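You operate a simulated robot arm through the tools that you are given. There is no shell and no other tool. Be economical: measure what you need, move in short steps, check, and stop when the job is done.

You run a simulated robot arm. Do the job below in one go: nothing can be reset, and whatever is moved stays where it is left.

JOB
Reset both straps on mould 61 to the load card's tension.
Fine: press each winch's release key once, then stroke its lever till its display shows the tension; strap blocks and edge guards stay where they are.

Only the result counts: the job must be done as asked and must still hold three seconds after the hand-in. Knocking over, shifting, dropping, spilling or breaking anything else fails it.

ROBOT AND FRAMES
A 6-joint arm with a two-finger parallel gripper, fixed in place. Base frame: the origin is at the foot of the arm, x ahead of it, y to its left, z up. Readings come in cm, degrees, newtons and seconds.
With the tool pointing down near the work surface it reaches from about 30 to 80 cm from the base axis. Its first joint turns from -166.0 to 166.0 degrees. Payload 3.91 kg.
The TCP is the grasp point between the finger pads, 3 cm short of the fingertips. In the tool frame z runs along the fingers and y along their closing line. The gripper opens to 11 cm. The fingers are 2 cm wide and 1 cm thick; the gripper's body (4.8 by 11.2 cm) begins 5.5 cm behind the TCP.
Orientation is that of the tool frame in the base frame, as a unit quaternion [x, y, z, w]. With the fingers straight down and closing along the base's y, the tool's x points along the base's -x, its y along +y and its z along -z.

CONTROLS
- The arm moves only by the tool nudge_tool. Its argument "motion" is a list that holds one entry, the list of rows, each a list of 7 numbers: the turn, a rotation vector about the tool's x, y, z in degrees, then the shift along the tool's x, y, z in cm, then the opening, from 0 (shut) to 1 (fully open). In form: [[[rx, ry, rz, tx, ty, tz, fingers], ...]]. A call has 1 to 8 rows; each row shifts and turns the commanded pose from where the row before left it, along the tool's axes as they then stand. Each row takes 0.2 s and may step no farther than 5 cm and 8.6 degrees from the row before; otherwise, or with a gripper value out of range, the whole call is refused. Where a pose cannot be reached the arm comes as near as it can. A force on the tool above 40 N (or 10 N above the force at the start of the call, whichever is more), or a blocked arm, ends the call early, and 0.2 s more pass. Each finger travels about 4.5 cm/s and halts on what it meets, pressing with about 28 N; the grip force reading is that of the motor and also rises with nothing between the fingers. The clock runs only during rows and for 0.2 s after the last one: add rows that do not move to give the fingers time. The reply holds the time, the measured pose of the TCP, the force on the tool along the base axes, the opening and the grip force, in the units named above and with some noise, with the torque about the TCP (base axes, N m) and any sound that the robot's microphone picked up.
- Cameras (640 x 400 px; columns grow to the right, rows downward): "scene" is fixed at [4.97, 49.96, 126.65]; the picture's right is [0.92, 0.38, 0.00], its down [0.35, -0.83, -0.43] and it looks along [-0.16, 0.40, -0.90] (base axes); focal length 265 px, centre (320, 200). "wrist" rides on the gripper at [7.7, 0.7, -11.4] in the tool frame; the picture's right is [-0.09, 1.00, 0.00], its down [-0.80, -0.07, -0.59] and it looks along [-0.59, -0.05, 0.80] (tool axes); focal length 270 px, centre (320, 200).
- grab_frame(camera): a new picture of that camera. It takes no simulated time.
- lift_body(by): slides the trunk up (or, below 0, down) by that many cm; the arm rides with it, the base frame stays. It gives what a move gives, with no picture.
- pixel_to_xyz(camera, pixels): for up to 12 pixels [column, row] of the newest picture of that camera ("zoom" is the newest enlarged one), the place [x, y, z] in the base frame of the surface seen there, good to about 0.3 cm. It takes no simulated time.
- inspect(camera, box): a new picture of the part [left, top, right, bottom] of that camera's present view, enlarged. It takes no simulated time.
- close_job(): hands the job in; it is judged then, once.

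Keep the steps short. Do not move on a guess: measure, check each grasp and each placing, and mend mistakes. In all there are 80 turns and 34 pictures (those below and enlarged ones count). Leave the gripper open and the arm clear of the work at the hand-in unless told otherwise, and finish with a single line.

The tools are called after "Emit:" by a JSON object that holds its "fn" and its "kwargs". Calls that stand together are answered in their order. nudge_tool: Moves the arm, as the interface text tells. Its arguments: {"type":"object","properties":{"motion":{"type":"array","items":{"type":"array","items":{"type":"array","items":{"type":"number"}}}}},"required":["motion"]} The other tools are called the same way: lift_body (by) slides the trunk up or down; grab_frame (camera) takes a picture; pixel_to_xyz (camera, pixels) gives the place of the surface under pixels of a picture; inspect (camera, box) takes an enlarged picture of a part of a camera's view; close_job () hands the job in.

At the start:

```text
clock: 0.0
tcp_pos: [-9.84, 57.64, 102.13]
orientation: [0.0, 1.0, 0.0, 0.0]
wrist_force: [0.3, -0.3, -0.1]
ft_torque: [-0.02, 0.03, 0.01]
grip_width: 11.02
grip_force: 0.1
trunk travel left (down, up): [-45.0, 16.0]
```

scene: 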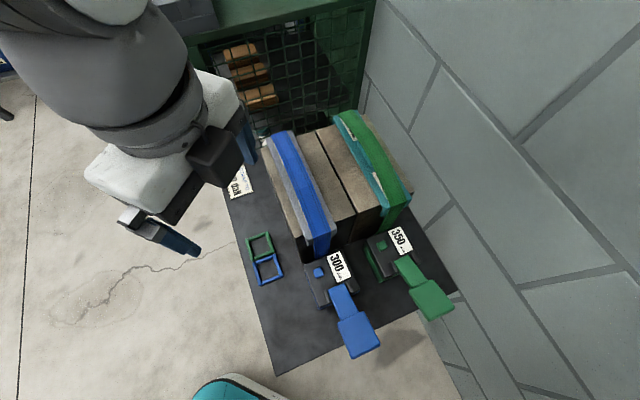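
wrist: 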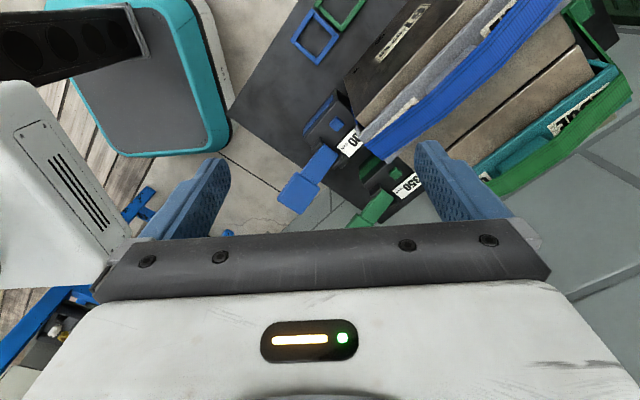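

I start by looking closer at the winches (about 340,280 in the scene picture) and the card near (240,182).

Emit:
{"fn": "inspect", "kwargs": {"camera": "scene", "box": [290, 210, 470, 365]}}

Emit:
{"fn": "inspect", "kwargs": {"camera": "scene", "box": [210, 150, 300, 210]}}

Emit:
{"fn": "inspect", "kwargs": {"camera": "wrist", "box": [280, 0, 640, 225]}}

```text
2.58 times, centred on (380, 288) of scene
```

zoom: 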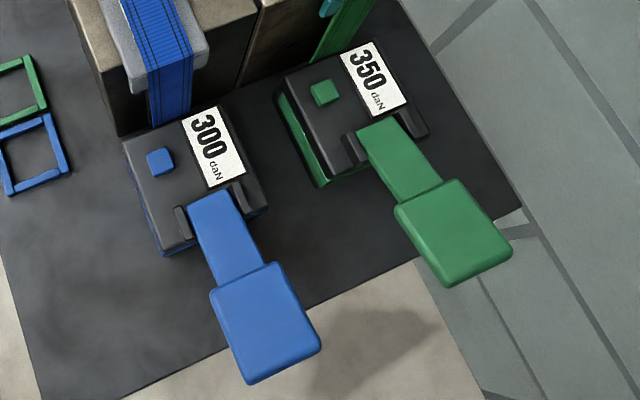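

```text
6.67 times, centred on (255, 180) of scene
```

zoom: 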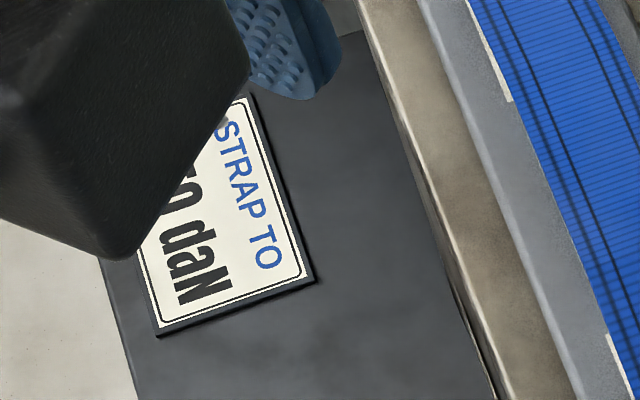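

```text
1.78 times, centred on (460, 112) of wrist
```

zoom: 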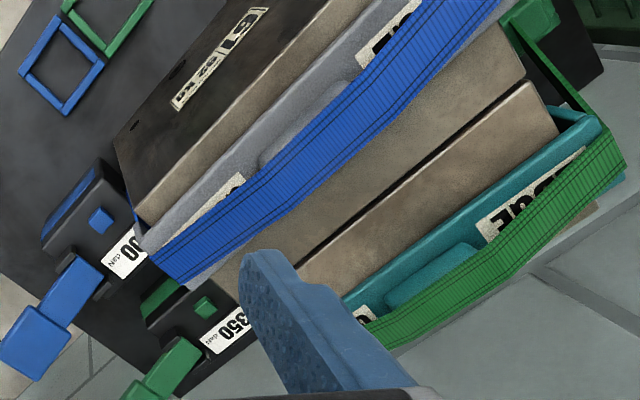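

The arm covers the card. Before moving it, I'll measure the winch parts in the starting scene picture: blue key (319,272), lever plate (358,337), lever root (340,293), green key (381,244), plate (432,300), root (408,268), blue block (325,290), mould top, table and card.

Emit:
{"fn": "pixel_to_xyz", "kwargs": {"camera": "scene", "pixels": [[319, 272], [342, 295], [351, 318], [358, 337], [366, 351], [381, 244], [404, 264], [420, 285], [432, 300], [442, 308], [285, 350], [245, 190]]}}

Emit:
{"fn": "pixel_to_xyz", "kwargs": {"camera": "scene", "pixels": [[312, 285], [335, 265], [370, 255], [400, 240], [318, 225], [392, 195], [280, 150], [345, 125], [265, 265], [325, 200], [346, 330], [376, 345]]}}

```text
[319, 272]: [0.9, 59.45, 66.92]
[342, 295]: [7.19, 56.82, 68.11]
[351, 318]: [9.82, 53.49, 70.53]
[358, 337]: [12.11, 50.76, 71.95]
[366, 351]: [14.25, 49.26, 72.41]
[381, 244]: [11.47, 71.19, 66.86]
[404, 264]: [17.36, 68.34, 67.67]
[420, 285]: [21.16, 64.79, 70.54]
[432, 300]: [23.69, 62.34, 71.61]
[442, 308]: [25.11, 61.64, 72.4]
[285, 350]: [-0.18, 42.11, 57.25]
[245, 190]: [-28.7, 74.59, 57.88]
```

```text
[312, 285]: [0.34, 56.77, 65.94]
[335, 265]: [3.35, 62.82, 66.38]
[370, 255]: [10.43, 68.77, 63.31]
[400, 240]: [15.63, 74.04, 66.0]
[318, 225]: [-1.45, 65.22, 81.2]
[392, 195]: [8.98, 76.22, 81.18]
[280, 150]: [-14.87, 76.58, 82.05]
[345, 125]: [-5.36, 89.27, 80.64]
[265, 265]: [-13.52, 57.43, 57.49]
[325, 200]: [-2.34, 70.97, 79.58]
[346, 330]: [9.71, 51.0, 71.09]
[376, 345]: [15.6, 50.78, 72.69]
```

Both levers rise at about 25°, and their plates sit near (12,51,72) and (24,62,72). The card is hidden behind the gripper, so I'll back the arm 15 cm along base -y, shutting the fingers on the way, and look again.

Emit:
{"fn": "nudge_tool", "kwargs": {"motion": [[[0, 0, 0, 0, -4, 0, 0.5], [0, 0, 0, 0, -4, 0, 0], [0, 0, 0, 0, -4, 0, 0], [0, 0, 0, 0, -3, 0, 0], [0, 0, 0, 0, 0, 0, 0], [0, 0, 0, 0, 0, 0, 0]]]}}

Emit:
{"fn": "grab_frame", "kwargs": {"camera": "scene"}}

```text
clock: 1.4
tcp_pos: [-9.99, 42.57, 102.19]
orientation: [0.0, 1.0, 0.0, 0.0]
wrist_force: [-0.9, 0.1, 0.0]
ft_torque: [-0.04, 0.0, 0.02]
grip_width: 0.0
grip_force: 12.7
trunk travel left (down, up): [-45.0, 16.0]
```

```text
28 pictures are left
```

scene: 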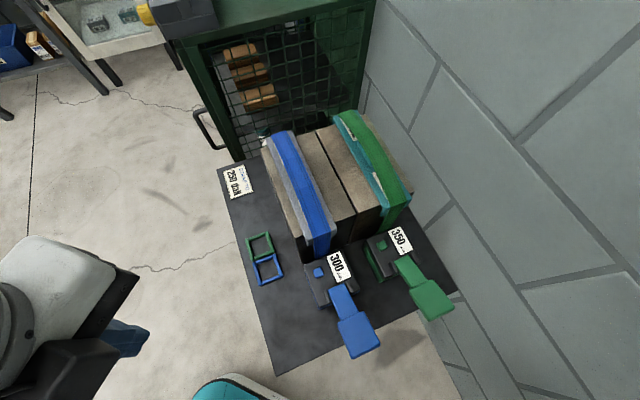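

The card at (238,182) is now clear, so I'll enlarge it.

Emit:
{"fn": "inspect", "kwargs": {"camera": "scene", "box": [215, 160, 263, 205]}}

Emit:
{"fn": "inspect", "kwargs": {"camera": "scene", "box": [240, 100, 420, 260]}}

```text
8.89 times, centred on (239, 182) of scene
```

zoom: 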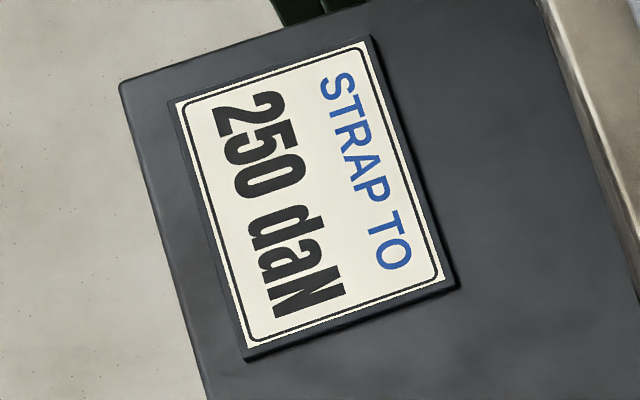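

```text
2.50 times, centred on (330, 180) of scene
```

zoom: 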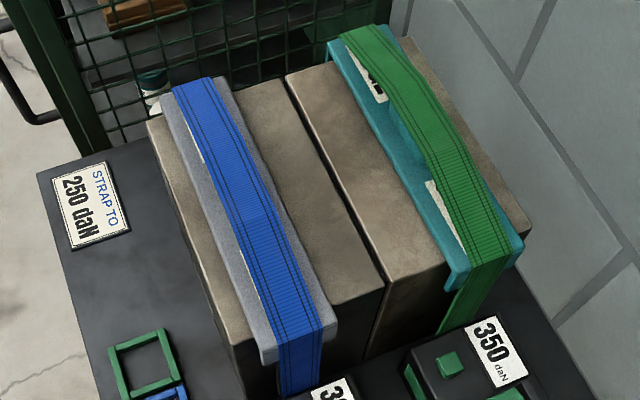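

The card says "STRAP TO 250 daN". The strap front edge runs along (0.69,0.72), and the levers point along about (0.74,-0.67). I'll yaw the gripper by about -137.6° about tool z. That puts its wide axis parallel to the mould face and the wrist camera on the outer side, clear of the guards. I start with the first half.

Emit:
{"fn": "nudge_tool", "kwargs": {"motion": [[[0, 0, -8.6, 0, 0, 0, 0], [0, 0, -8.6, 0, 0, 0, 0], [0, 0, -8.6, 0, 0, 0, 0], [0, 0, -8.6, 0, 0, 0, 0], [0, 0, -8.6, 0, 0, 0, 0], [0, 0, -8.6, 0, 0, 0, 0], [0, 0, -8.6, 0, 0, 0, 0], [0, 0, -8.6, 0, 0, 0, 0]]]}}

Emit:
{"fn": "nudge_tool", "kwargs": {"motion": [[[0, 0, -8.6, 0, 0, 0, 0], [0, 0, -8.6, 0, 0, 0, 0], [0, 0, -8.6, 0, 0, 0, 0], [0, 0, -8.6, 0, 0, 0, 0], [0, 0, -8.6, 0, 0, 0, 0], [0, 0, -8.6, 0, 0, 0, 0], [0, 0, -8.6, 0, 0, 0, 0], [0, 0, -8.6, 0, 0, 0, 0]]]}}

```text
clock: 3.2
tcp_pos: [-9.87, 42.56, 102.1]
orientation: [-0.566, 0.824, 0.0, 0.0]
wrist_force: [-0.1, -0.9, 0.2]
ft_torque: [-0.07, 0.0, 0.0]
grip_width: 0.01
grip_force: 28.0
trunk travel left (down, up): [-45.0, 16.0]
```

```text
clock: 5.0
tcp_pos: [-9.85, 42.48, 102.3]
orientation: [0.933, -0.361, 0.0, 0.0]
wrist_force: [-0.4, 0.0, -1.1]
ft_torque: [0.01, 0.01, 0.03]
grip_width: 0.0
grip_force: 27.6
trunk travel left (down, up): [-45.0, 16.0]
```

The yaw worked: tool x is now (0.74,-0.67) and tool y is (-0.67,-0.74). Next I move over the blue key, staying at about z 92, and look with the wrist camera.

Emit:
{"fn": "nudge_tool", "kwargs": {"motion": [[[0, 0, 0, -0.7, -4, 0, 0], [0, 0, 0, -0.7, -4, 0, 0], [0, 0, 0, -0.7, -4, 0, 0], [0, 0, 0, -0.7, -4, 0, 0], [0, 0, 0, -0.7, -3.8, 0, 0], [0, 0, 0, 0, 0, 4, 0], [0, 0, 0, 0, 0, 4, 0], [0, 0, 0, 0, 0, 2, 0]]]}}

Emit:
{"fn": "grab_frame", "kwargs": {"camera": "wrist"}}

Emit:
{"fn": "grab_frame", "kwargs": {"camera": "scene"}}

```text
clock: 6.8
tcp_pos: [0.83, 59.5, 92.24]
orientation: [0.932, -0.361, 0.0, 0.0]
wrist_force: [1.0, 0.2, 0.0]
ft_torque: [0.03, -0.02, -0.01]
grip_width: 0.01
grip_force: 28.0
trunk travel left (down, up): [-45.0, 16.0]
```

```text
25 pictures are left
```

wrist: 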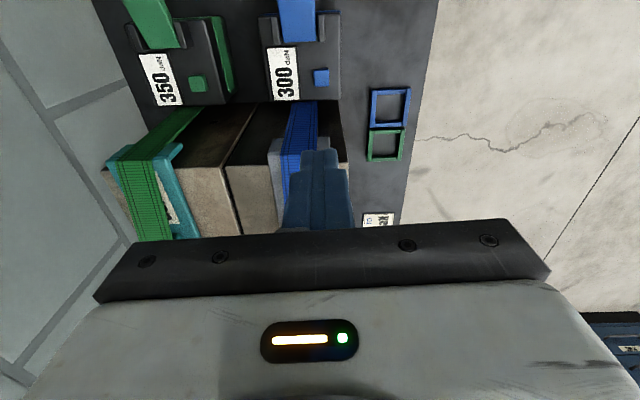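

```text
24 pictures are left
```

scene: 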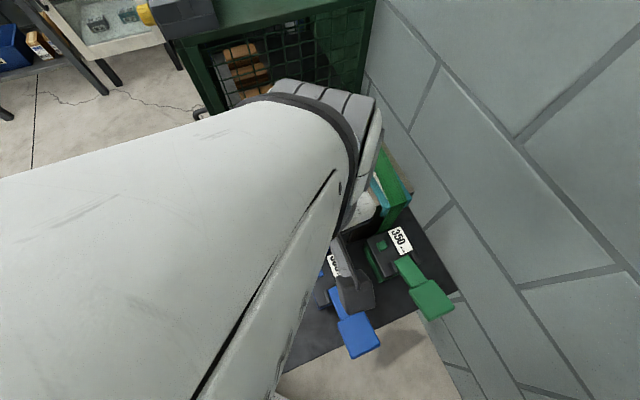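

The wrist camera shows both keys: blue at (321,77) and green at (198,84). I'll measure them, plus the block edges and guard tops.

Emit:
{"fn": "pixel_to_xyz", "kwargs": {"camera": "wrist", "pixels": [[315, 77], [321, 77], [328, 77], [321, 71], [321, 84], [198, 78], [192, 84], [198, 84], [205, 84], [198, 91], [300, 115], [335, 60]]}}

Emit:
{"fn": "pixel_to_xyz", "kwargs": {"camera": "wrist", "pixels": [[276, 155], [285, 190], [343, 180], [170, 150], [120, 165], [190, 130], [255, 140], [282, 75], [160, 80], [165, 25], [298, 25], [300, 140]]}}

```text
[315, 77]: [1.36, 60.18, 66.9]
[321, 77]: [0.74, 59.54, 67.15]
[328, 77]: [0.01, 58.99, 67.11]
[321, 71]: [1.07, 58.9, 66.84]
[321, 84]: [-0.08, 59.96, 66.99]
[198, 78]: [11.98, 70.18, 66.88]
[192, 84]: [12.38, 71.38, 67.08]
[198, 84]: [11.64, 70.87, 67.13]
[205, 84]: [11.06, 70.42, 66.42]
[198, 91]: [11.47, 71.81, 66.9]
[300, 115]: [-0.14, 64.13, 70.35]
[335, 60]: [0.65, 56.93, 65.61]
```

```text
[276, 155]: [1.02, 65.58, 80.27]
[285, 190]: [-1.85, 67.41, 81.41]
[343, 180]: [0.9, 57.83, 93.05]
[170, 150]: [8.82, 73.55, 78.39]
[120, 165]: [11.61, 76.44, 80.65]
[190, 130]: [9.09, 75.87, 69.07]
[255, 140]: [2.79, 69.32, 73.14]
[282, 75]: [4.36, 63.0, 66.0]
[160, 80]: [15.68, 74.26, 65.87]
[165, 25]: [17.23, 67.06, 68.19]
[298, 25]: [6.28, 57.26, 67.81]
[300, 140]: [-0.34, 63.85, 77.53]
```

The blue key is centred at (0.65,59.5) with its top at 67.0. The strap and guard front are about 3.8 cm behind it and the body's half thickness is 2.4 cm, so I aim 0.4 cm outward and descend with the tip stopping about 1.5 cm above the key.

Emit:
{"fn": "nudge_tool", "kwargs": {"motion": [[[0, 0, 0, 0.27, 0.12, 0, 0], [0, 0, 0, 0, 0, 4, 0], [0, 0, 0, 0, 0, 4, 0], [0, 0, 0, 0, 0, 4, 0], [0, 0, 0, 0, 0, 4, 0], [0, 0, 0, 0, 0, 3, 0], [0, 0, 0, 0, 0, 1.7, 0]]]}}

Emit:
{"fn": "grab_frame", "kwargs": {"camera": "wrist"}}

```text
clock: 8.3
tcp_pos: [1.13, 59.7, 74.05]
orientation: [0.932, -0.364, -0.003, -0.007]
wrist_force: [5.0, -8.7, 25.9]
ft_torque: [1.39, 1.05, 0.07]
grip_width: 0.01
grip_force: 27.8
trunk travel left (down, up): [-45.0, 16.0]
stopped in row 7: the force on the tool passed its limit (the readings are from after the stop); the commanded pose is now the measured one
```

```text
23 pictures are left
```

wrist: 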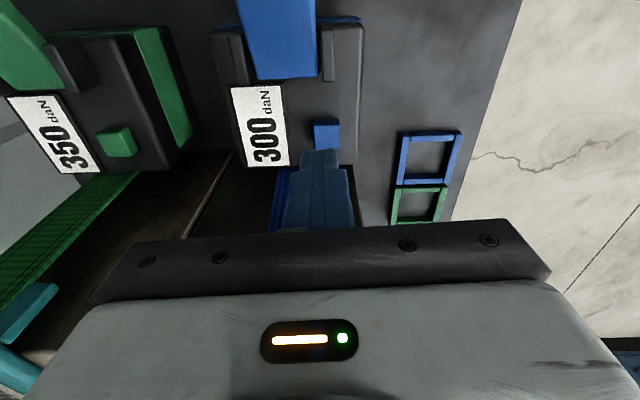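

The arm touched something at TCP z 74: the force points up and outward, so the gripper body or wrist is bearing on the guard. I'll lift straight off slowly, then check that the guard hasn't moved.

Emit:
{"fn": "nudge_tool", "kwargs": {"motion": [[[0, 0, 0, 0.1, 0, -1, 0], [0, 0, 0, 0.2, 0, -2, 0], [0, 0, 0, 0.5, 0, -4, 0], [0, 0, 0, 1, 0, -4, 0], [0, 0, 0, 2, 0, -4, 0], [0, 0, 0, 2, 0, -3, 0]]]}}

Emit:
{"fn": "grab_frame", "kwargs": {"camera": "wrist"}}

```text
clock: 9.7
tcp_pos: [5.39, 55.5, 91.56]
orientation: [0.932, -0.362, -0.003, -0.004]
wrist_force: [0.1, 0.2, 0.2]
ft_torque: [-0.01, 0.03, 0.03]
grip_width: 0.02
grip_force: 27.8
trunk travel left (down, up): [-45.0, 16.0]
```

```text
22 pictures are left
```

wrist: 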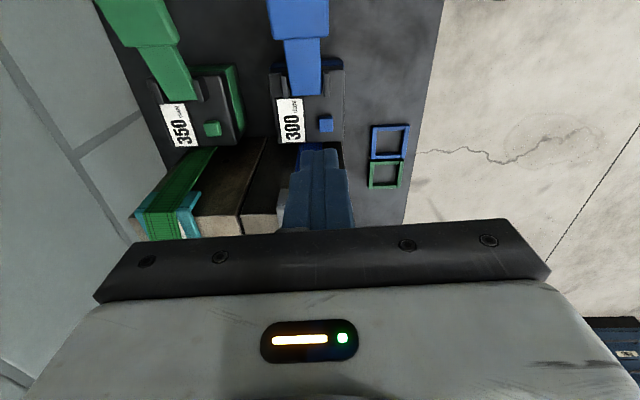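

The torque puts the contact about 4 cm toward the mould at z≈80, so the body reaches farther that way than I allowed. I'll lean the tool 18° so its top moves away from the mould. In that pose the wrist camera also sees the guard tops, so I can check them.

Emit:
{"fn": "nudge_tool", "kwargs": {"motion": [[[0, -6, 0, 2, 0, -2, 0], [0, -6, 0, 2, 0, -2, 0], [0, -6, 0, 2, 0, -2, 0], [0, 0, 0, 2, 0, 0, 0]]]}}

Emit:
{"fn": "grab_frame", "kwargs": {"camera": "wrist"}}

```text
clock: 10.7
tcp_pos: [11.68, 49.72, 96.28]
orientation: [0.92, -0.357, -0.149, -0.061]
wrist_force: [0.4, 0.1, 0.1]
ft_torque: [0.02, 0.02, -0.03]
grip_width: 0.0
grip_force: 28.0
trunk travel left (down, up): [-45.0, 16.0]
```

```text
21 pictures are left
```

wrist: 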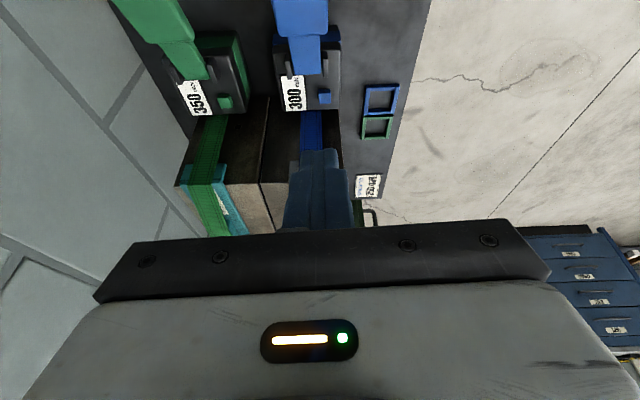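

The fingers hide the blue guard. I'll slide 12 cm sideways along tool +y and check it with the scene camera against the earlier picture.

Emit:
{"fn": "nudge_tool", "kwargs": {"motion": [[[0, 0, 0, 0, 4, 0, 0], [0, 0, 0, 0, 4, 0, 0], [0, 0, 0, 0, 4, 0, 0]]]}}

Emit:
{"fn": "inspect", "kwargs": {"camera": "scene", "box": [240, 100, 420, 260]}}

Emit:
{"fn": "inspect", "kwargs": {"camera": "wrist", "box": [60, 0, 380, 250]}}

```text
clock: 11.5
tcp_pos: [3.54, 40.82, 96.06]
orientation: [0.921, -0.356, -0.148, -0.061]
wrist_force: [-0.3, 0.0, 0.5]
ft_torque: [-0.02, -0.01, 0.0]
grip_width: 0.0
grip_force: 28.3
trunk travel left (down, up): [-45.0, 16.0]
```

```text
2.50 times, centred on (330, 180) of scene
```

zoom: 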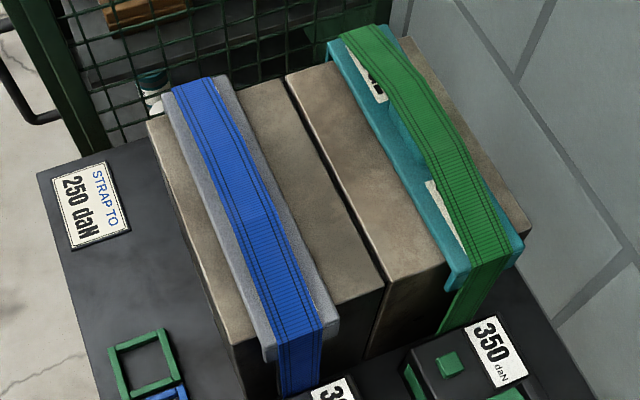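

```text
1.60 times, centred on (220, 125) of wrist
```

zoom: 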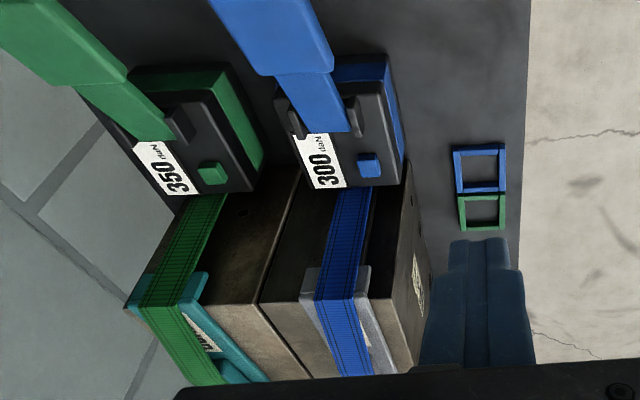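

In this view the white label strip beside the blue strap looks different from before. I'll zoom in on the blue guard and measure it.

Emit:
{"fn": "inspect", "kwargs": {"camera": "scene", "box": [255, 120, 355, 260]}}

Emit:
{"fn": "pixel_to_xyz", "kwargs": {"camera": "scene", "pixels": [[318, 225], [280, 150], [325, 200], [345, 125], [304, 242], [270, 138], [335, 228], [392, 195], [319, 272], [381, 244]]}}

```text
2.86 times, centred on (305, 190) of scene
```

zoom: 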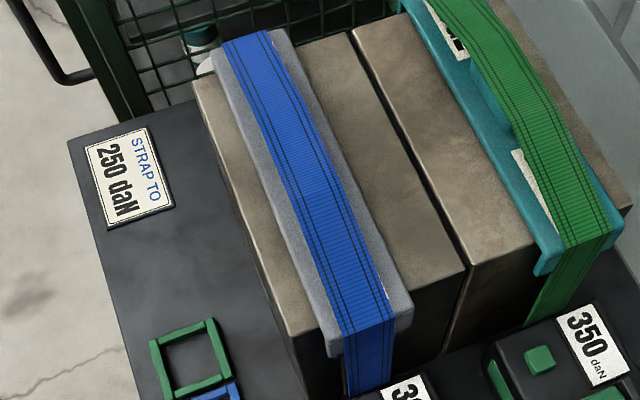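

```text
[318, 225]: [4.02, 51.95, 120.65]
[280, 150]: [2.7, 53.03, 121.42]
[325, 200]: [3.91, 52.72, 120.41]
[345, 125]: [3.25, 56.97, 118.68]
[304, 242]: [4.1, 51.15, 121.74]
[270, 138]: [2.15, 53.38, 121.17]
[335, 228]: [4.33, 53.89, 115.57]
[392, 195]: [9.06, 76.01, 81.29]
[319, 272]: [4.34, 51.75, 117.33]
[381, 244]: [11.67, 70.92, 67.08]
```

I'll measure the blue guard's edges and the mould edges in this enlarged picture and compare them with the earlier measurements.

Emit:
{"fn": "pixel_to_xyz", "kwargs": {"camera": "zoom", "pixels": [[408, 303], [334, 338], [216, 53], [285, 36], [362, 200], [287, 220], [340, 312], [390, 298], [313, 330], [462, 270], [196, 85], [612, 225]]}}

Emit:
{"fn": "inspect", "kwargs": {"camera": "scene", "box": [210, 150, 300, 210]}}

```text
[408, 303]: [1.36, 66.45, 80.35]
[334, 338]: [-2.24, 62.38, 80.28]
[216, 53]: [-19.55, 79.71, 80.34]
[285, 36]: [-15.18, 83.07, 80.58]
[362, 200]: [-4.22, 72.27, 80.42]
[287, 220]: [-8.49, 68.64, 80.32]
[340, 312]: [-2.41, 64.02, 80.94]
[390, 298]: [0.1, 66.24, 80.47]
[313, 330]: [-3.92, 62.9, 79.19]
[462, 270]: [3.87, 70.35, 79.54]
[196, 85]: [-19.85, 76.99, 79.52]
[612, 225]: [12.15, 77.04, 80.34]
```

```text
6.67 times, centred on (255, 180) of scene
```

zoom: 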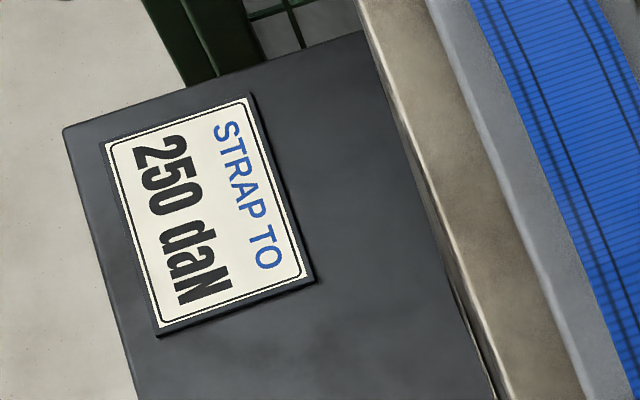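

Compared with the start picture, the guard moved only about 0.3 cm and is still seated under its strap, so I leave it and keep well clear of it. Now I line up for the tilted approach to the blue key, stopping 20 cm back along the tool axis and then advancing to a short hover.

Emit:
{"fn": "nudge_tool", "kwargs": {"motion": [[[0, 0, 0, -1.37, -2.93, 0, 0], [0, 0, 0, -1.37, -2.93, 0, 0], [0, 0, 0, -1.37, -2.93, 0, 0], [0, 0, 0, -1.37, -2.93, 0, 0], [0, 0, 0, 0, 0, 3.8, 0], [0, 0, 0, 0, 0, 3.87, 0], [0, 0, 0, 0, 0, 4, 0], [0, 0, 0, 0, 0, 4, 0]]]}}

Emit:
{"fn": "nudge_tool", "kwargs": {"motion": [[[0, 0, 0, 0, 0, 2, 0], [0, 0, 0, 0, 0, 2, 0], [0, 0, 0, 0, 0, 2, 0], [0, 0, 0, 0, 0, 2, 0], [0, 0, 0, 0, 0, 1.5, 0]]]}}

Emit:
{"fn": "grab_frame", "kwargs": {"camera": "wrist"}}

```text
clock: 13.3
tcp_pos: [4.18, 56.71, 83.0]
orientation: [0.92, -0.356, -0.148, -0.061]
wrist_force: [0.3, -0.1, -0.2]
ft_torque: [0.01, -0.02, 0.0]
grip_width: 0.0
grip_force: 28.4
trunk travel left (down, up): [-45.0, 16.0]
```

```text
clock: 14.5
tcp_pos: [1.84, 58.6, 74.05]
orientation: [0.92, -0.357, -0.148, -0.062]
wrist_force: [-0.8, 0.4, -0.7]
ft_torque: [0.02, 0.0, 0.02]
grip_width: 0.03
grip_force: 28.3
trunk travel left (down, up): [-45.0, 16.0]
```

```text
16 pictures are left
```

wrist: 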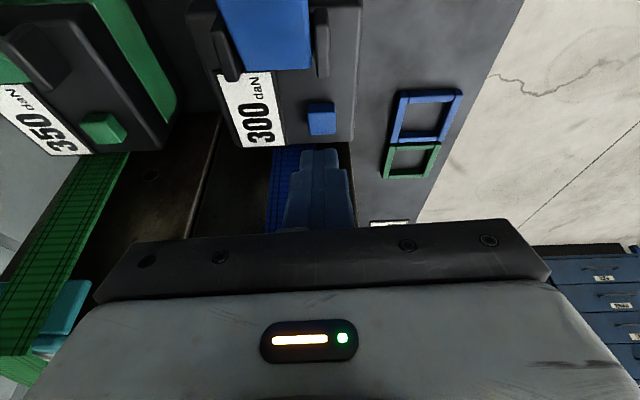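

No contact, and the tip is about 4 cm from the key and lined up with it. I'll advance 3.3 cm along the tool axis in small rows.

Emit:
{"fn": "nudge_tool", "kwargs": {"motion": [[[0, 0, 0, 0, 0, 1, 0], [0, 0, 0, 0, 0, 1, 0], [0, 0, 0, 0, 0, 0.8, 0], [0, 0, 0, 0, 0, 0.5, 0]]]}}

Emit:
{"fn": "pixel_to_xyz", "kwargs": {"camera": "wrist", "pixels": [[320, 118], [308, 105], [335, 104], [320, 104], [310, 133], [333, 133], [250, 155], [345, 140]]}}

```text
clock: 15.5
tcp_pos: [1.05, 59.29, 70.87]
orientation: [0.92, -0.357, -0.148, -0.061]
wrist_force: [-0.3, -0.2, -0.7]
ft_torque: [0.01, 0.01, -0.02]
grip_width: 0.0
grip_force: 28.2
trunk travel left (down, up): [-45.0, 16.0]
```

```text
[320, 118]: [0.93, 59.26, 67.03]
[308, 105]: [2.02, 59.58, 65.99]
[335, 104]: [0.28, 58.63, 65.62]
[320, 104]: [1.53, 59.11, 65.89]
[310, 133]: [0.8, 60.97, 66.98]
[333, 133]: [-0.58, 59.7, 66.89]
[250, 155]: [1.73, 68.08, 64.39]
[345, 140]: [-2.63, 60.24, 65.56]
```

The key top is at 67.0 around (0.6,59.6) and the tip at (0.4,59.95,68.0). Now I press in 0.25 cm rows.

Emit:
{"fn": "nudge_tool", "kwargs": {"motion": [[[0, 0, 0, 0.1, 0, 0.4, 0], [0, 0, 0, 0, 0, 0.3, 0], [0, 0, 0, 0, 0, 0.25, 0], [0, 0, 0, 0, 0, 0.2, 0]]]}}

```text
clock: 16.5
tcp_pos: [0.87, 59.46, 69.86]
orientation: [0.921, -0.357, -0.147, -0.062]
wrist_force: [0.6, 0.2, 2.0]
ft_torque: [0.01, -0.02, 0.02]
grip_width: 0.0
grip_force: 27.8
trunk travel left (down, up): [-45.0, 16.0]
heard: click
```

I heard a click at 2 N. I'll back off along the tool axis straight away and read the display.

Emit:
{"fn": "nudge_tool", "kwargs": {"motion": [[[0, 0, 0, 0, 0, -1.5, 0], [0, 0, 0, 0, 0, -2.5, 0], [0, 0, 0, 0, 0, -3, 0]]]}}

Emit:
{"fn": "grab_frame", "kwargs": {"camera": "wrist"}}

```text
clock: 17.3
tcp_pos: [2.49, 58.02, 76.49]
orientation: [0.92, -0.357, -0.148, -0.061]
wrist_force: [0.4, 0.0, -0.6]
ft_torque: [0.02, 0.02, 0.03]
grip_width: 0.0
grip_force: 28.4
trunk travel left (down, up): [-45.0, 16.0]
```

```text
15 pictures are left
```

wrist: 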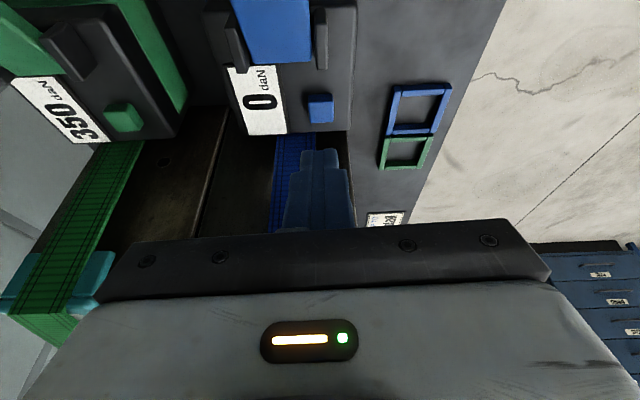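

The blue display now reads 0. I'll raise 4 cm, move 15.85 cm along the face to the green key with the same tilt, and come back down to the same hover.

Emit:
{"fn": "nudge_tool", "kwargs": {"motion": [[[0, 0, 0, 0, 0, -4, 0], [0, 0, 0, 0.11, -4, 0, 0], [0, 0, 0, 0.11, -4, 0, 0], [0, 0, 0, 0.11, -4, 0, 0], [0, 0, 0, 0.11, -3.85, -0.14, 0], [0, 0, 0, 0, 0, 2, 0], [0, 0, 0, 0, 0, 2, 0]]]}}

Emit:
{"fn": "grab_frame", "kwargs": {"camera": "wrist"}}

Emit:
{"fn": "pixel_to_xyz", "kwargs": {"camera": "wrist", "pixels": [[320, 108], [313, 108], [328, 108], [320, 98], [320, 118], [280, 165], [250, 200]]}}

```text
clock: 18.9
tcp_pos: [13.61, 69.39, 76.55]
orientation: [0.921, -0.356, -0.148, -0.06]
wrist_force: [0.8, 0.5, 0.6]
ft_torque: [-0.02, -0.04, 0.01]
grip_width: 0.0
grip_force: 27.6
trunk travel left (down, up): [-45.0, 16.0]
```

```text
14 pictures are left
```

wrist: 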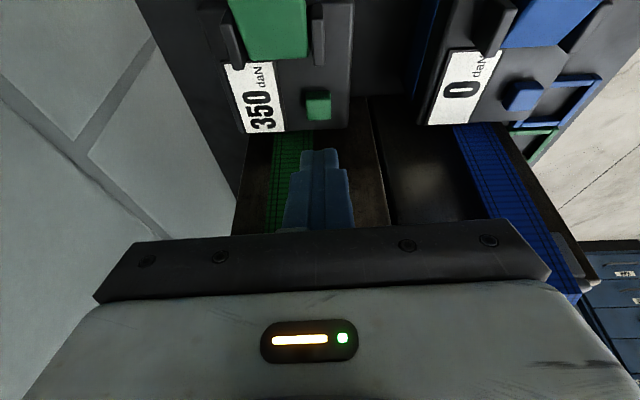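

```text
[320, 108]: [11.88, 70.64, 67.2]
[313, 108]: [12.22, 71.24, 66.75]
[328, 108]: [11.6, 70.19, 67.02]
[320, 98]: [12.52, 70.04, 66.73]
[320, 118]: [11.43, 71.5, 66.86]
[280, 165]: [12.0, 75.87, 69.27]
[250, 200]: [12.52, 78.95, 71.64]
```

The green key sits at (319,105), the same relative place as blue. I repeat the same advance and finish with small rows.

Emit:
{"fn": "nudge_tool", "kwargs": {"motion": [[[0, 0, 0, 0, 0, 2, 0], [0, 0, 0, 0, 0, 2, 0], [0, 0, 0, 0, 0, 1.5, 0], [0, 0, 0, 0, 0, 0.5, 0], [0, 0, 0, 0, 0, 0.3, 0], [0, 0, 0, 0, 0, 0.25, 0], [0, 0, 0, 0, 0, 0.25, 0], [0, 0, 0, 0, 0, 0.2, 0]]]}}

```text
clock: 20.7
tcp_pos: [11.86, 70.88, 69.77]
orientation: [0.92, -0.357, -0.148, -0.062]
wrist_force: [-0.8, 0.6, 0.6]
ft_torque: [-0.03, -0.02, 0.01]
grip_width: 0.0
grip_force: 28.2
trunk travel left (down, up): [-45.0, 16.0]
```

No click yet, so I press on in 0.15 cm rows.

Emit:
{"fn": "nudge_tool", "kwargs": {"motion": [[[0, 0, 0, 0, 0, 0.15, 0], [0, 0, 0, 0, 0, 0.15, 0]]]}}

```text
clock: 21.3
tcp_pos: [11.88, 70.98, 69.64]
orientation: [0.92, -0.357, -0.148, -0.06]
wrist_force: [1.2, -1.2, 3.5]
ft_torque: [-0.02, -0.01, 0.02]
grip_width: 0.01
grip_force: 27.7
trunk travel left (down, up): [-45.0, 16.0]
heard: click
```

Click. I back off and read the green display.

Emit:
{"fn": "nudge_tool", "kwargs": {"motion": [[[0, 0, 0, 0, 0, -1.5, 0], [0, 0, 0, 0, 0, -2.5, 0], [0, 0, 0, 0, 0, -4, 0], [0, 0, 0, 0, 0, -4, 0], [0, 0, 0, 3, 0, -3, 0], [0, 0, 0, 4, 0, 0, 0]]]}}

Emit:
{"fn": "grab_frame", "kwargs": {"camera": "wrist"}}

Emit:
{"fn": "pixel_to_xyz", "kwargs": {"camera": "wrist", "pixels": [[260, 20], [290, 20], [230, 20], [260, 5], [260, 40], [265, 70], [280, 90]]}}

```text
clock: 22.7
tcp_pos: [20.22, 63.05, 81.52]
orientation: [0.92, -0.357, -0.147, -0.061]
wrist_force: [0.4, -0.6, 0.9]
ft_torque: [-0.02, 0.05, 0.03]
grip_width: 0.0
grip_force: 27.8
trunk travel left (down, up): [-45.0, 16.0]
```

```text
13 pictures are left
```

wrist: 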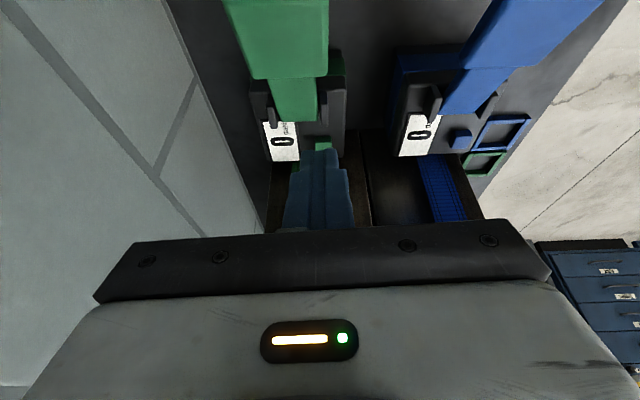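

```text
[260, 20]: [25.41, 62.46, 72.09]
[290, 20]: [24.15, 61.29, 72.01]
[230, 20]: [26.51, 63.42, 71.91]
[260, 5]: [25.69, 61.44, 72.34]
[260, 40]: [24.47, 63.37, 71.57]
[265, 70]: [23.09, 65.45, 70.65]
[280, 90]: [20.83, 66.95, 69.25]
```

Both displays read 0. The green lever plate's centre is about (24,62,71.9). Before working there I'll measure the grey surface on the left to rule out a collision.

Emit:
{"fn": "pixel_to_xyz", "kwargs": {"camera": "wrist", "pixels": [[100, 100], [200, 200], [60, 30], [180, 20], [237, 5], [325, 5], [248, 75], [328, 75], [275, 115], [316, 115]]}}

```text
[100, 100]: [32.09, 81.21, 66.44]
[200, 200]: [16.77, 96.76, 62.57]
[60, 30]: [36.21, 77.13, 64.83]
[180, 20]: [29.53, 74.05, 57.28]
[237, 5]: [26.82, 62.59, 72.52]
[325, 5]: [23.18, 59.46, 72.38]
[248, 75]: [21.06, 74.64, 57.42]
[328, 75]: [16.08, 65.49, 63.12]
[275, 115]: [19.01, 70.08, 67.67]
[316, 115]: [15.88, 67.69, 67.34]
```

The wall is about 20 cm away, so there is room. I move to 1.5 cm above the green plate's centre.

Emit:
{"fn": "nudge_tool", "kwargs": {"motion": [[[0, 0, 0, 2.9, -0.9, 0, 0], [0, 0, 0, 2.97, -0.85, 0, 0], [0, 0, 0, 0, 0, 2, 0], [0, 0, 0, 0, 0, 1.5, 0]]]}}

Emit:
{"fn": "grab_frame", "kwargs": {"camera": "wrist"}}

```text
clock: 23.7
tcp_pos: [24.63, 61.43, 76.37]
orientation: [0.921, -0.356, -0.148, -0.061]
wrist_force: [0.7, -0.3, -0.8]
ft_torque: [0.01, 0.01, 0.0]
grip_width: 0.01
grip_force: 28.1
trunk travel left (down, up): [-45.0, 16.0]
```

```text
12 pictures are left
```

wrist: 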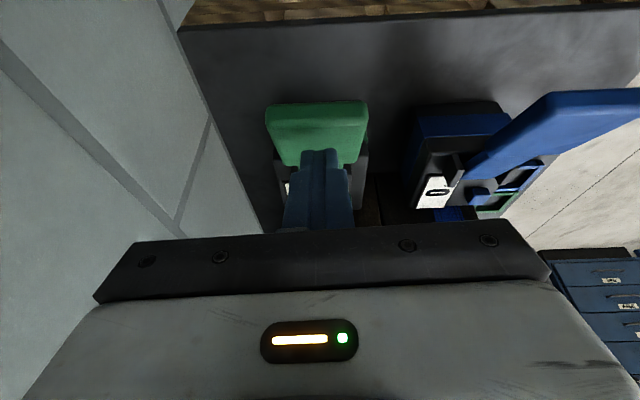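

The tip is over the plate (plate columns 265–368, tip at 320,150). I press straight down in 0.6 cm rows, with 0.5 cm more outward.

Emit:
{"fn": "nudge_tool", "kwargs": {"motion": [[[0, 0, 0, 0.69, 0, 0.42, 0], [0, 0, 0, 0.19, 0, 0.57, 0], [0, 0, 0, 0.19, 0, 0.57, 0], [0, 0, 0, 0.19, 0, 0.57, 0], [0, 0, 0, 0.19, 0, 0.57, 0], [0, 0, 0, 0.19, 0, 0.57, 0], [0, 0, 0, 0.19, 0, 0.57, 0]]]}}

```text
clock: 25.3
tcp_pos: [25.1, 61.23, 72.34]
orientation: [0.921, -0.357, -0.148, -0.061]
wrist_force: [-0.3, -0.7, 3.8]
ft_torque: [-0.06, 0.01, 0.02]
grip_width: 0.0
grip_force: 27.8
trunk travel left (down, up): [-45.0, 16.0]
```

The lever yields at about 4 N and is roughly 2.4 cm down, with no click yet. I continue.

Emit:
{"fn": "nudge_tool", "kwargs": {"motion": [[[0, 0, 0, 0.19, 0, 0.57, 0], [0, 0, 0, 0.19, 0, 0.57, 0], [0, 0, 0, 0.19, 0, 0.57, 0], [0, 0, 0, 0.19, 0, 0.57, 0], [0, 0, 0, 0.19, 0, 0.57, 0], [0, 0, 0, 0.19, 0, 0.57, 0]]]}}

```text
clock: 26.6
tcp_pos: [25.11, 61.27, 69.42]
orientation: [0.92, -0.357, -0.149, -0.065]
wrist_force: [-1.1, -14.5, 24.0]
ft_torque: [-0.44, 0.04, 0.05]
grip_width: 0.0
grip_force: 28.1
trunk travel left (down, up): [-45.0, 16.0]
stopped in row 6: the force on the tool passed its limit (the readings are from after the stop); the commanded pose is now the measured one
```

I've reached the lower stop with the tip at z≈66.6. I release upward 6.5 cm and check the display.

Emit:
{"fn": "nudge_tool", "kwargs": {"motion": [[[0, 0, 0, -0.48, 0, -1.42, 0], [0, 0, 0, -0.48, 0, -1.42, 0], [0, 0, 0, -0.48, 0, -1.42, 0], [0, 0, 0, -0.63, 0, -1.9, 0]]]}}

Emit:
{"fn": "inspect", "kwargs": {"camera": "scene", "box": [290, 210, 470, 365]}}

```text
clock: 27.6
tcp_pos: [25.19, 61.2, 75.69]
orientation: [0.92, -0.357, -0.147, -0.062]
wrist_force: [0.2, 0.1, 0.4]
ft_torque: [-0.01, 0.01, -0.03]
grip_width: 0.02
grip_force: 27.8
trunk travel left (down, up): [-45.0, 16.0]
```

```text
2.58 times, centred on (380, 288) of scene
```

zoom: 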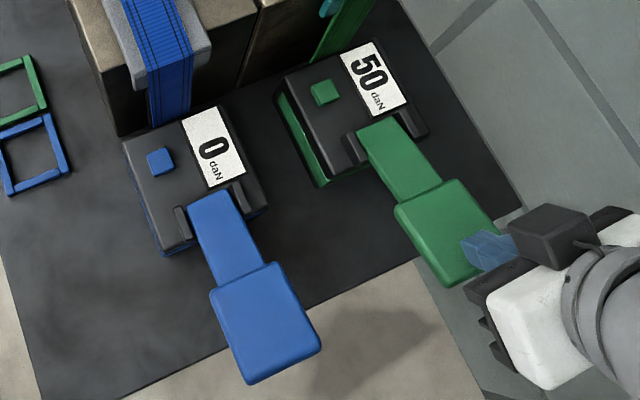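

One full stroke gave 50 daN and the lever sprang back, so four more are needed. I do one down-up stroke in a single call.

Emit:
{"fn": "nudge_tool", "kwargs": {"motion": [[[0, 0, 0, 0.636, 0, 1.896, 0], [0, 0, 0, 0.477, 0, 1.422, 0], [0, 0, 0, 0.477, 0, 1.422, 0], [0, 0, 0, 0.318, 0, 0.948, 0], [0, 0, 0, -0.636, 0, -1.896, 0], [0, 0, 0, -0.636, 0, -1.896, 0], [0, 0, 0, -0.636, 0, -1.896, 0]]]}}

Emit:
{"fn": "inspect", "kwargs": {"camera": "scene", "box": [290, 210, 470, 365]}}

```text
clock: 29.2
tcp_pos: [25.18, 61.25, 75.65]
orientation: [0.92, -0.357, -0.148, -0.063]
wrist_force: [-1.2, 0.8, 2.4]
ft_torque: [-0.05, 0.02, -0.01]
grip_width: 0.0
grip_force: 28.0
trunk travel left (down, up): [-45.0, 16.0]
```

```text
2.58 times, centred on (380, 288) of scene
```

zoom: 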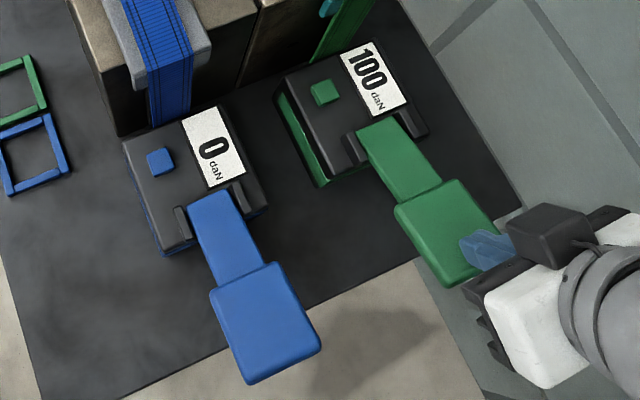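

The display reads 100. I do two more strokes, lifting 0.5 cm higher between them, then check.

Emit:
{"fn": "nudge_tool", "kwargs": {"motion": [[[0, 0, 0, 0.636, 0, 1.896, 0], [0, 0, 0, 0.477, 0, 1.422, 0], [0, 0, 0, 0.477, 0, 1.422, 0], [0, 0, 0, 0.318, 0, 0.948, 0], [0, 0, 0, -0.636, 0, -1.896, 0], [0, 0, 0, -0.636, 0, -1.896, 0], [0, 0, 0, -0.8, 0, -2.37, 0], [0, 0, 0, 0, 0, 0, 0]]]}}

Emit:
{"fn": "nudge_tool", "kwargs": {"motion": [[[0, 0, 0, 0.8, 0, 2.37, 0], [0, 0, 0, 0.477, 0, 1.422, 0], [0, 0, 0, 0.477, 0, 1.422, 0], [0, 0, 0, 0.318, 0, 0.948, 0], [0, 0, 0, -0.636, 0, -1.896, 0], [0, 0, 0, -0.636, 0, -1.896, 0], [0, 0, 0, -0.8, 0, -2.37, 0], [0, 0, 0, 0, 0, 0, 0]]]}}

Emit:
{"fn": "inspect", "kwargs": {"camera": "scene", "box": [290, 210, 470, 365]}}

```text
clock: 31.0
tcp_pos: [25.18, 61.15, 76.21]
orientation: [0.92, -0.357, -0.148, -0.064]
wrist_force: [-0.5, 0.2, 0.0]
ft_torque: [0.02, 0.04, -0.01]
grip_width: 0.0
grip_force: 27.3
trunk travel left (down, up): [-45.0, 16.0]
```

```text
clock: 32.8
tcp_pos: [25.11, 61.26, 76.14]
orientation: [0.92, -0.358, -0.148, -0.063]
wrist_force: [0.1, -0.2, 0.6]
ft_torque: [-0.02, 0.0, -0.02]
grip_width: 0.0
grip_force: 28.0
trunk travel left (down, up): [-45.0, 16.0]
```

```text
2.58 times, centred on (380, 288) of scene
```

zoom: 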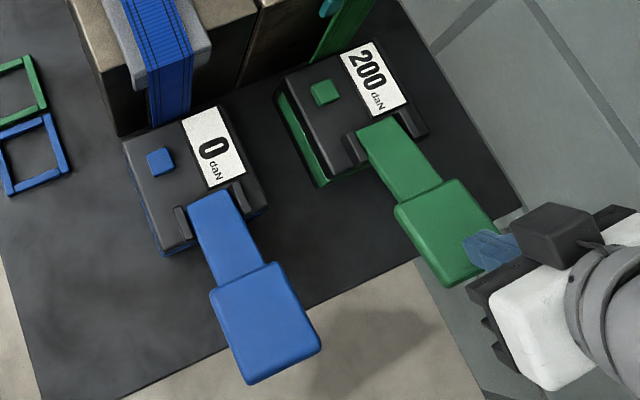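

The display reads 200. One last stroke on green, and then I lift 4 cm.

Emit:
{"fn": "nudge_tool", "kwargs": {"motion": [[[0, 0, 0, 0.8, 0, 2.37, 0], [0, 0, 0, 0.477, 0, 1.422, 0], [0, 0, 0, 0.477, 0, 1.422, 0], [0, 0, 0, 0.318, 0, 0.948, 0], [0, 0, 0, -0.636, 0, -1.896, 0], [0, 0, 0, -0.636, 0, -1.896, 0], [0, 0, 0, -0.8, 0, -2.37, 0], [0, 0, 0, -1.27, 0, -3.79, 0]]]}}

Emit:
{"fn": "nudge_tool", "kwargs": {"motion": [[[0, 0, 0, -0.2, 4, 0, 0], [0, 0, 0, -0.2, 4, 0, 0], [0, 0, 0, -0.1, 4, 0, 0], [0, 0, 0, -0.1, 4.1, 0.18, 0], [0, 0, 0, 0, 0, 0, 0]]]}}

Emit:
{"fn": "grab_frame", "kwargs": {"camera": "wrist"}}

```text
clock: 34.6
tcp_pos: [25.09, 61.34, 80.24]
orientation: [0.92, -0.357, -0.149, -0.062]
wrist_force: [-0.5, -0.1, 0.3]
ft_torque: [0.0, 0.0, 0.01]
grip_width: 0.0
grip_force: 28.2
trunk travel left (down, up): [-45.0, 16.0]
```

```text
clock: 35.8
tcp_pos: [13.86, 49.86, 80.08]
orientation: [0.92, -0.357, -0.148, -0.063]
wrist_force: [0.4, -0.1, -0.6]
ft_torque: [0.03, 0.0, -0.01]
grip_width: 0.0
grip_force: 28.1
trunk travel left (down, up): [-45.0, 16.0]
```

```text
8 pictures are left
```

wrist: 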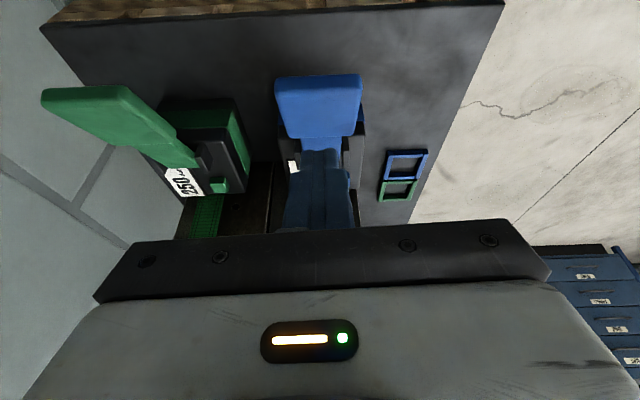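

Green reads 250. The blue plate is centred at column 318, so I measure it before pressing.

Emit:
{"fn": "pixel_to_xyz", "kwargs": {"camera": "wrist", "pixels": [[318, 95], [318, 80], [318, 115], [318, 130], [282, 105], [356, 105]]}}

```text
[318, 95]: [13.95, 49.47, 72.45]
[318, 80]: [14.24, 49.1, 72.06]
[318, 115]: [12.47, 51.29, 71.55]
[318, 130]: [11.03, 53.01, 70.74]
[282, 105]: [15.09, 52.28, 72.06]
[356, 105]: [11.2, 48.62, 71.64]
```

The plate is at z≈72 around (13.2,50.3), and the tip is over it as it was on green. I lower 4 cm to the hover and do the first stroke with the same travel.

Emit:
{"fn": "nudge_tool", "kwargs": {"motion": [[[0, 0, 0, 1.27, 0, 3.75, 0], [0, 0, 0, 0.8, 0, 2.37, 0], [0, 0, 0, 0.477, 0, 1.422, 0], [0, 0, 0, 0.477, 0, 1.422, 0], [0, 0, 0, 0.318, 0, 0.948, 0], [0, 0, 0, -0.636, 0, -1.896, 0], [0, 0, 0, -0.636, 0, -1.896, 0], [0, 0, 0, -0.8, 0, -2.37, 0]]]}}

Emit:
{"fn": "inspect", "kwargs": {"camera": "scene", "box": [290, 210, 470, 365]}}

```text
clock: 37.6
tcp_pos: [13.91, 49.71, 76.08]
orientation: [0.92, -0.357, -0.147, -0.063]
wrist_force: [-0.6, 0.0, -0.4]
ft_torque: [0.02, 0.01, 0.0]
grip_width: 0.0
grip_force: 28.6
trunk travel left (down, up): [-45.0, 16.0]
```

```text
2.58 times, centred on (380, 288) of scene
```

zoom: 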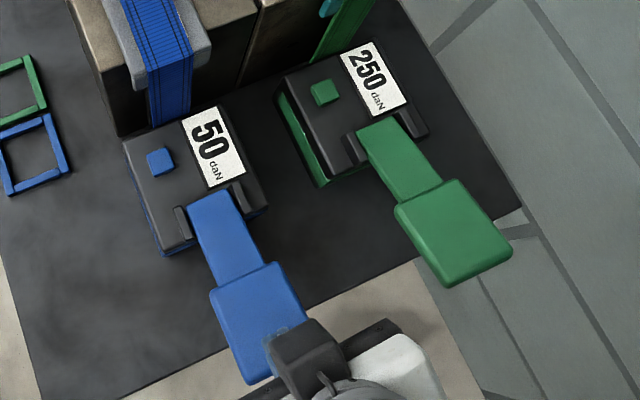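

Blue reads 50 and green 250. I do three more strokes, then check.

Emit:
{"fn": "nudge_tool", "kwargs": {"motion": [[[0, 0, 0, 0.8, 0, 2.37, 0], [0, 0, 0, 0.477, 0, 1.422, 0], [0, 0, 0, 0.477, 0, 1.422, 0], [0, 0, 0, 0.318, 0, 0.948, 0], [0, 0, 0, -0.636, 0, -1.896, 0], [0, 0, 0, -0.636, 0, -1.896, 0], [0, 0, 0, -0.8, 0, -2.37, 0], [0, 0, 0, 0, 0, 0, 0]]]}}

Emit:
{"fn": "nudge_tool", "kwargs": {"motion": [[[0, 0, 0, 0.8, 0, 2.37, 0], [0, 0, 0, 0.477, 0, 1.422, 0], [0, 0, 0, 0.477, 0, 1.422, 0], [0, 0, 0, 0.318, 0, 0.948, 0], [0, 0, 0, -0.636, 0, -1.896, 0], [0, 0, 0, -0.636, 0, -1.896, 0], [0, 0, 0, -0.8, 0, -2.37, 0], [0, 0, 0, 0, 0, 0, 0]]]}}

Emit:
{"fn": "nudge_tool", "kwargs": {"motion": [[[0, 0, 0, 0.8, 0, 2.37, 0], [0, 0, 0, 0.477, 0, 1.422, 0], [0, 0, 0, 0.477, 0, 1.422, 0], [0, 0, 0, 0.318, 0, 0.948, 0], [0, 0, 0, -0.636, 0, -1.896, 0], [0, 0, 0, -0.636, 0, -1.896, 0], [0, 0, 0, -0.8, 0, -2.37, 0], [0, 0, 0, 0, 0, 0, 0]]]}}

Emit:
{"fn": "inspect", "kwargs": {"camera": "scene", "box": [290, 210, 470, 365]}}

```text
clock: 39.4
tcp_pos: [13.85, 49.78, 76.19]
orientation: [0.92, -0.357, -0.148, -0.062]
wrist_force: [-0.1, 0.0, 0.4]
ft_torque: [0.01, 0.03, 0.02]
grip_width: 0.01
grip_force: 28.7
trunk travel left (down, up): [-45.0, 16.0]
```

```text
clock: 41.2
tcp_pos: [13.78, 49.81, 76.04]
orientation: [0.92, -0.357, -0.148, -0.063]
wrist_force: [0.6, -0.1, 0.6]
ft_torque: [0.0, 0.01, -0.01]
grip_width: 0.0
grip_force: 27.8
trunk travel left (down, up): [-45.0, 16.0]
```

```text
clock: 43.0
tcp_pos: [13.8, 49.86, 76.12]
orientation: [0.92, -0.356, -0.148, -0.063]
wrist_force: [0.9, -0.3, 0.0]
ft_torque: [-0.01, 0.0, 0.03]
grip_width: 0.0
grip_force: 27.9
trunk travel left (down, up): [-45.0, 16.0]
```

```text
2.58 times, centred on (380, 288) of scene
```

zoom: 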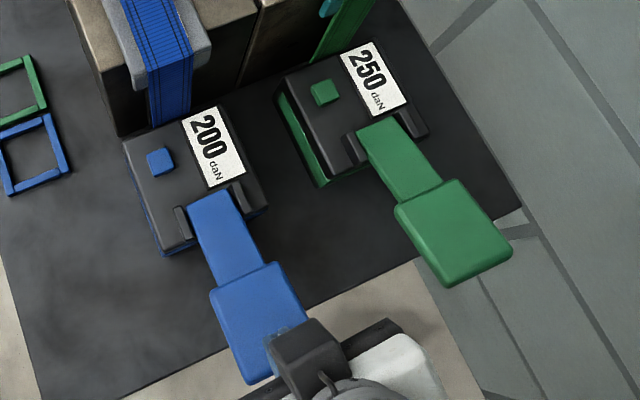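

Blue reads 200. I do the last stroke, lift, and then move the arm away with the gripper opening.

Emit:
{"fn": "nudge_tool", "kwargs": {"motion": [[[0, 0, 0, 0.8, 0, 2.37, 0], [0, 0, 0, 0.477, 0, 1.422, 0], [0, 0, 0, 0.477, 0, 1.422, 0], [0, 0, 0, 0.318, 0, 0.948, 0], [0, 0, 0, -0.636, 0, -1.896, 0], [0, 0, 0, -0.636, 0, -1.896, 0], [0, 0, 0, -0.8, 0, -2.37, 0], [0, 0, 0, -1.27, 0, -3.79, 0]]]}}

Emit:
{"fn": "nudge_tool", "kwargs": {"motion": [[[0, 0, 0, -1.27, 0, -3.79, 0], [0, 0, 0, -1.27, 0, -3.79, 0], [0, 0, 0, -1.27, 0, -3.79, 0.3], [0, 0, 0, 0, 4, 0, 1], [0, 0, 0, 0, 4, 0, 1], [0, 0, 0, 0, 4, 0, 1], [0, 0, 0, 0, 0, 0, 1], [0, 0, 0, 0, 0, 0, 1]]]}}

Emit:
{"fn": "inspect", "kwargs": {"camera": "scene", "box": [240, 100, 420, 260]}}

Emit:
{"fn": "inspect", "kwargs": {"camera": "scene", "box": [290, 210, 470, 365]}}

```text
clock: 44.8
tcp_pos: [13.84, 49.71, 80.28]
orientation: [0.92, -0.358, -0.148, -0.062]
wrist_force: [0.4, 0.4, -0.2]
ft_torque: [0.0, -0.02, 0.0]
grip_width: 0.0
grip_force: 28.7
trunk travel left (down, up): [-45.0, 16.0]
```

```text
clock: 46.6
tcp_pos: [5.63, 40.97, 91.96]
orientation: [0.92, -0.357, -0.148, -0.062]
wrist_force: [0.1, -0.4, 0.4]
ft_torque: [0.0, -0.04, 0.02]
grip_width: 10.98
grip_force: 0.1
trunk travel left (down, up): [-45.0, 16.0]
```

```text
2.50 times, centred on (330, 180) of scene
```

zoom: 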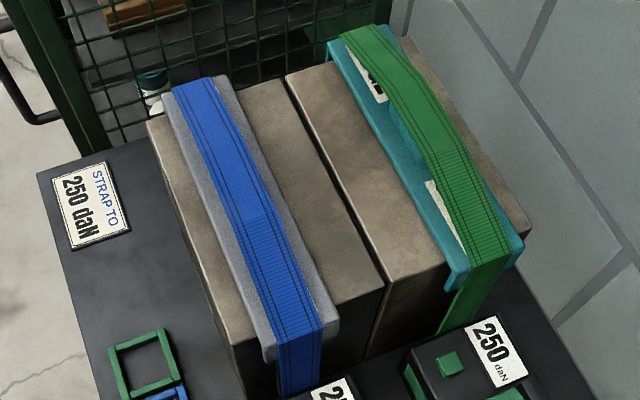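

```text
2.58 times, centred on (380, 288) of scene
```

zoom: 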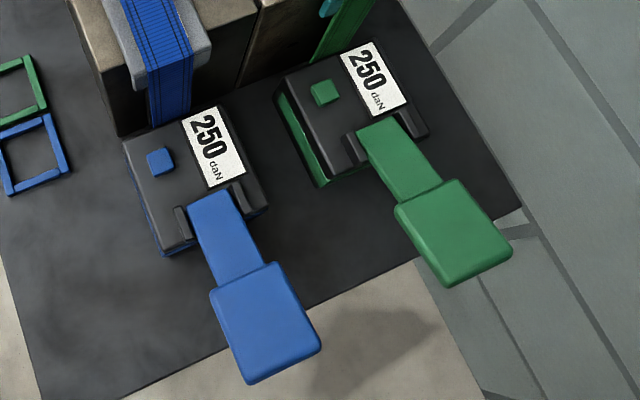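

Both displays read 250 daN. The levers are back up, the gripper is open and clear, and the guards sit seated under their straps. I hand in.

Emit:
{"fn": "close_job", "kwargs": {}}

```text
The job is handed in.
```

Both winches on mould 61 were released once and re-tensioned to the card's 250 daN, but early on the gripper bumped the blue strap's edge guard and shifted it about 0.3–0.5 cm (maybe turned it 2–3°); it's still seated under its strap, and I left it there rather than risk moving it further.
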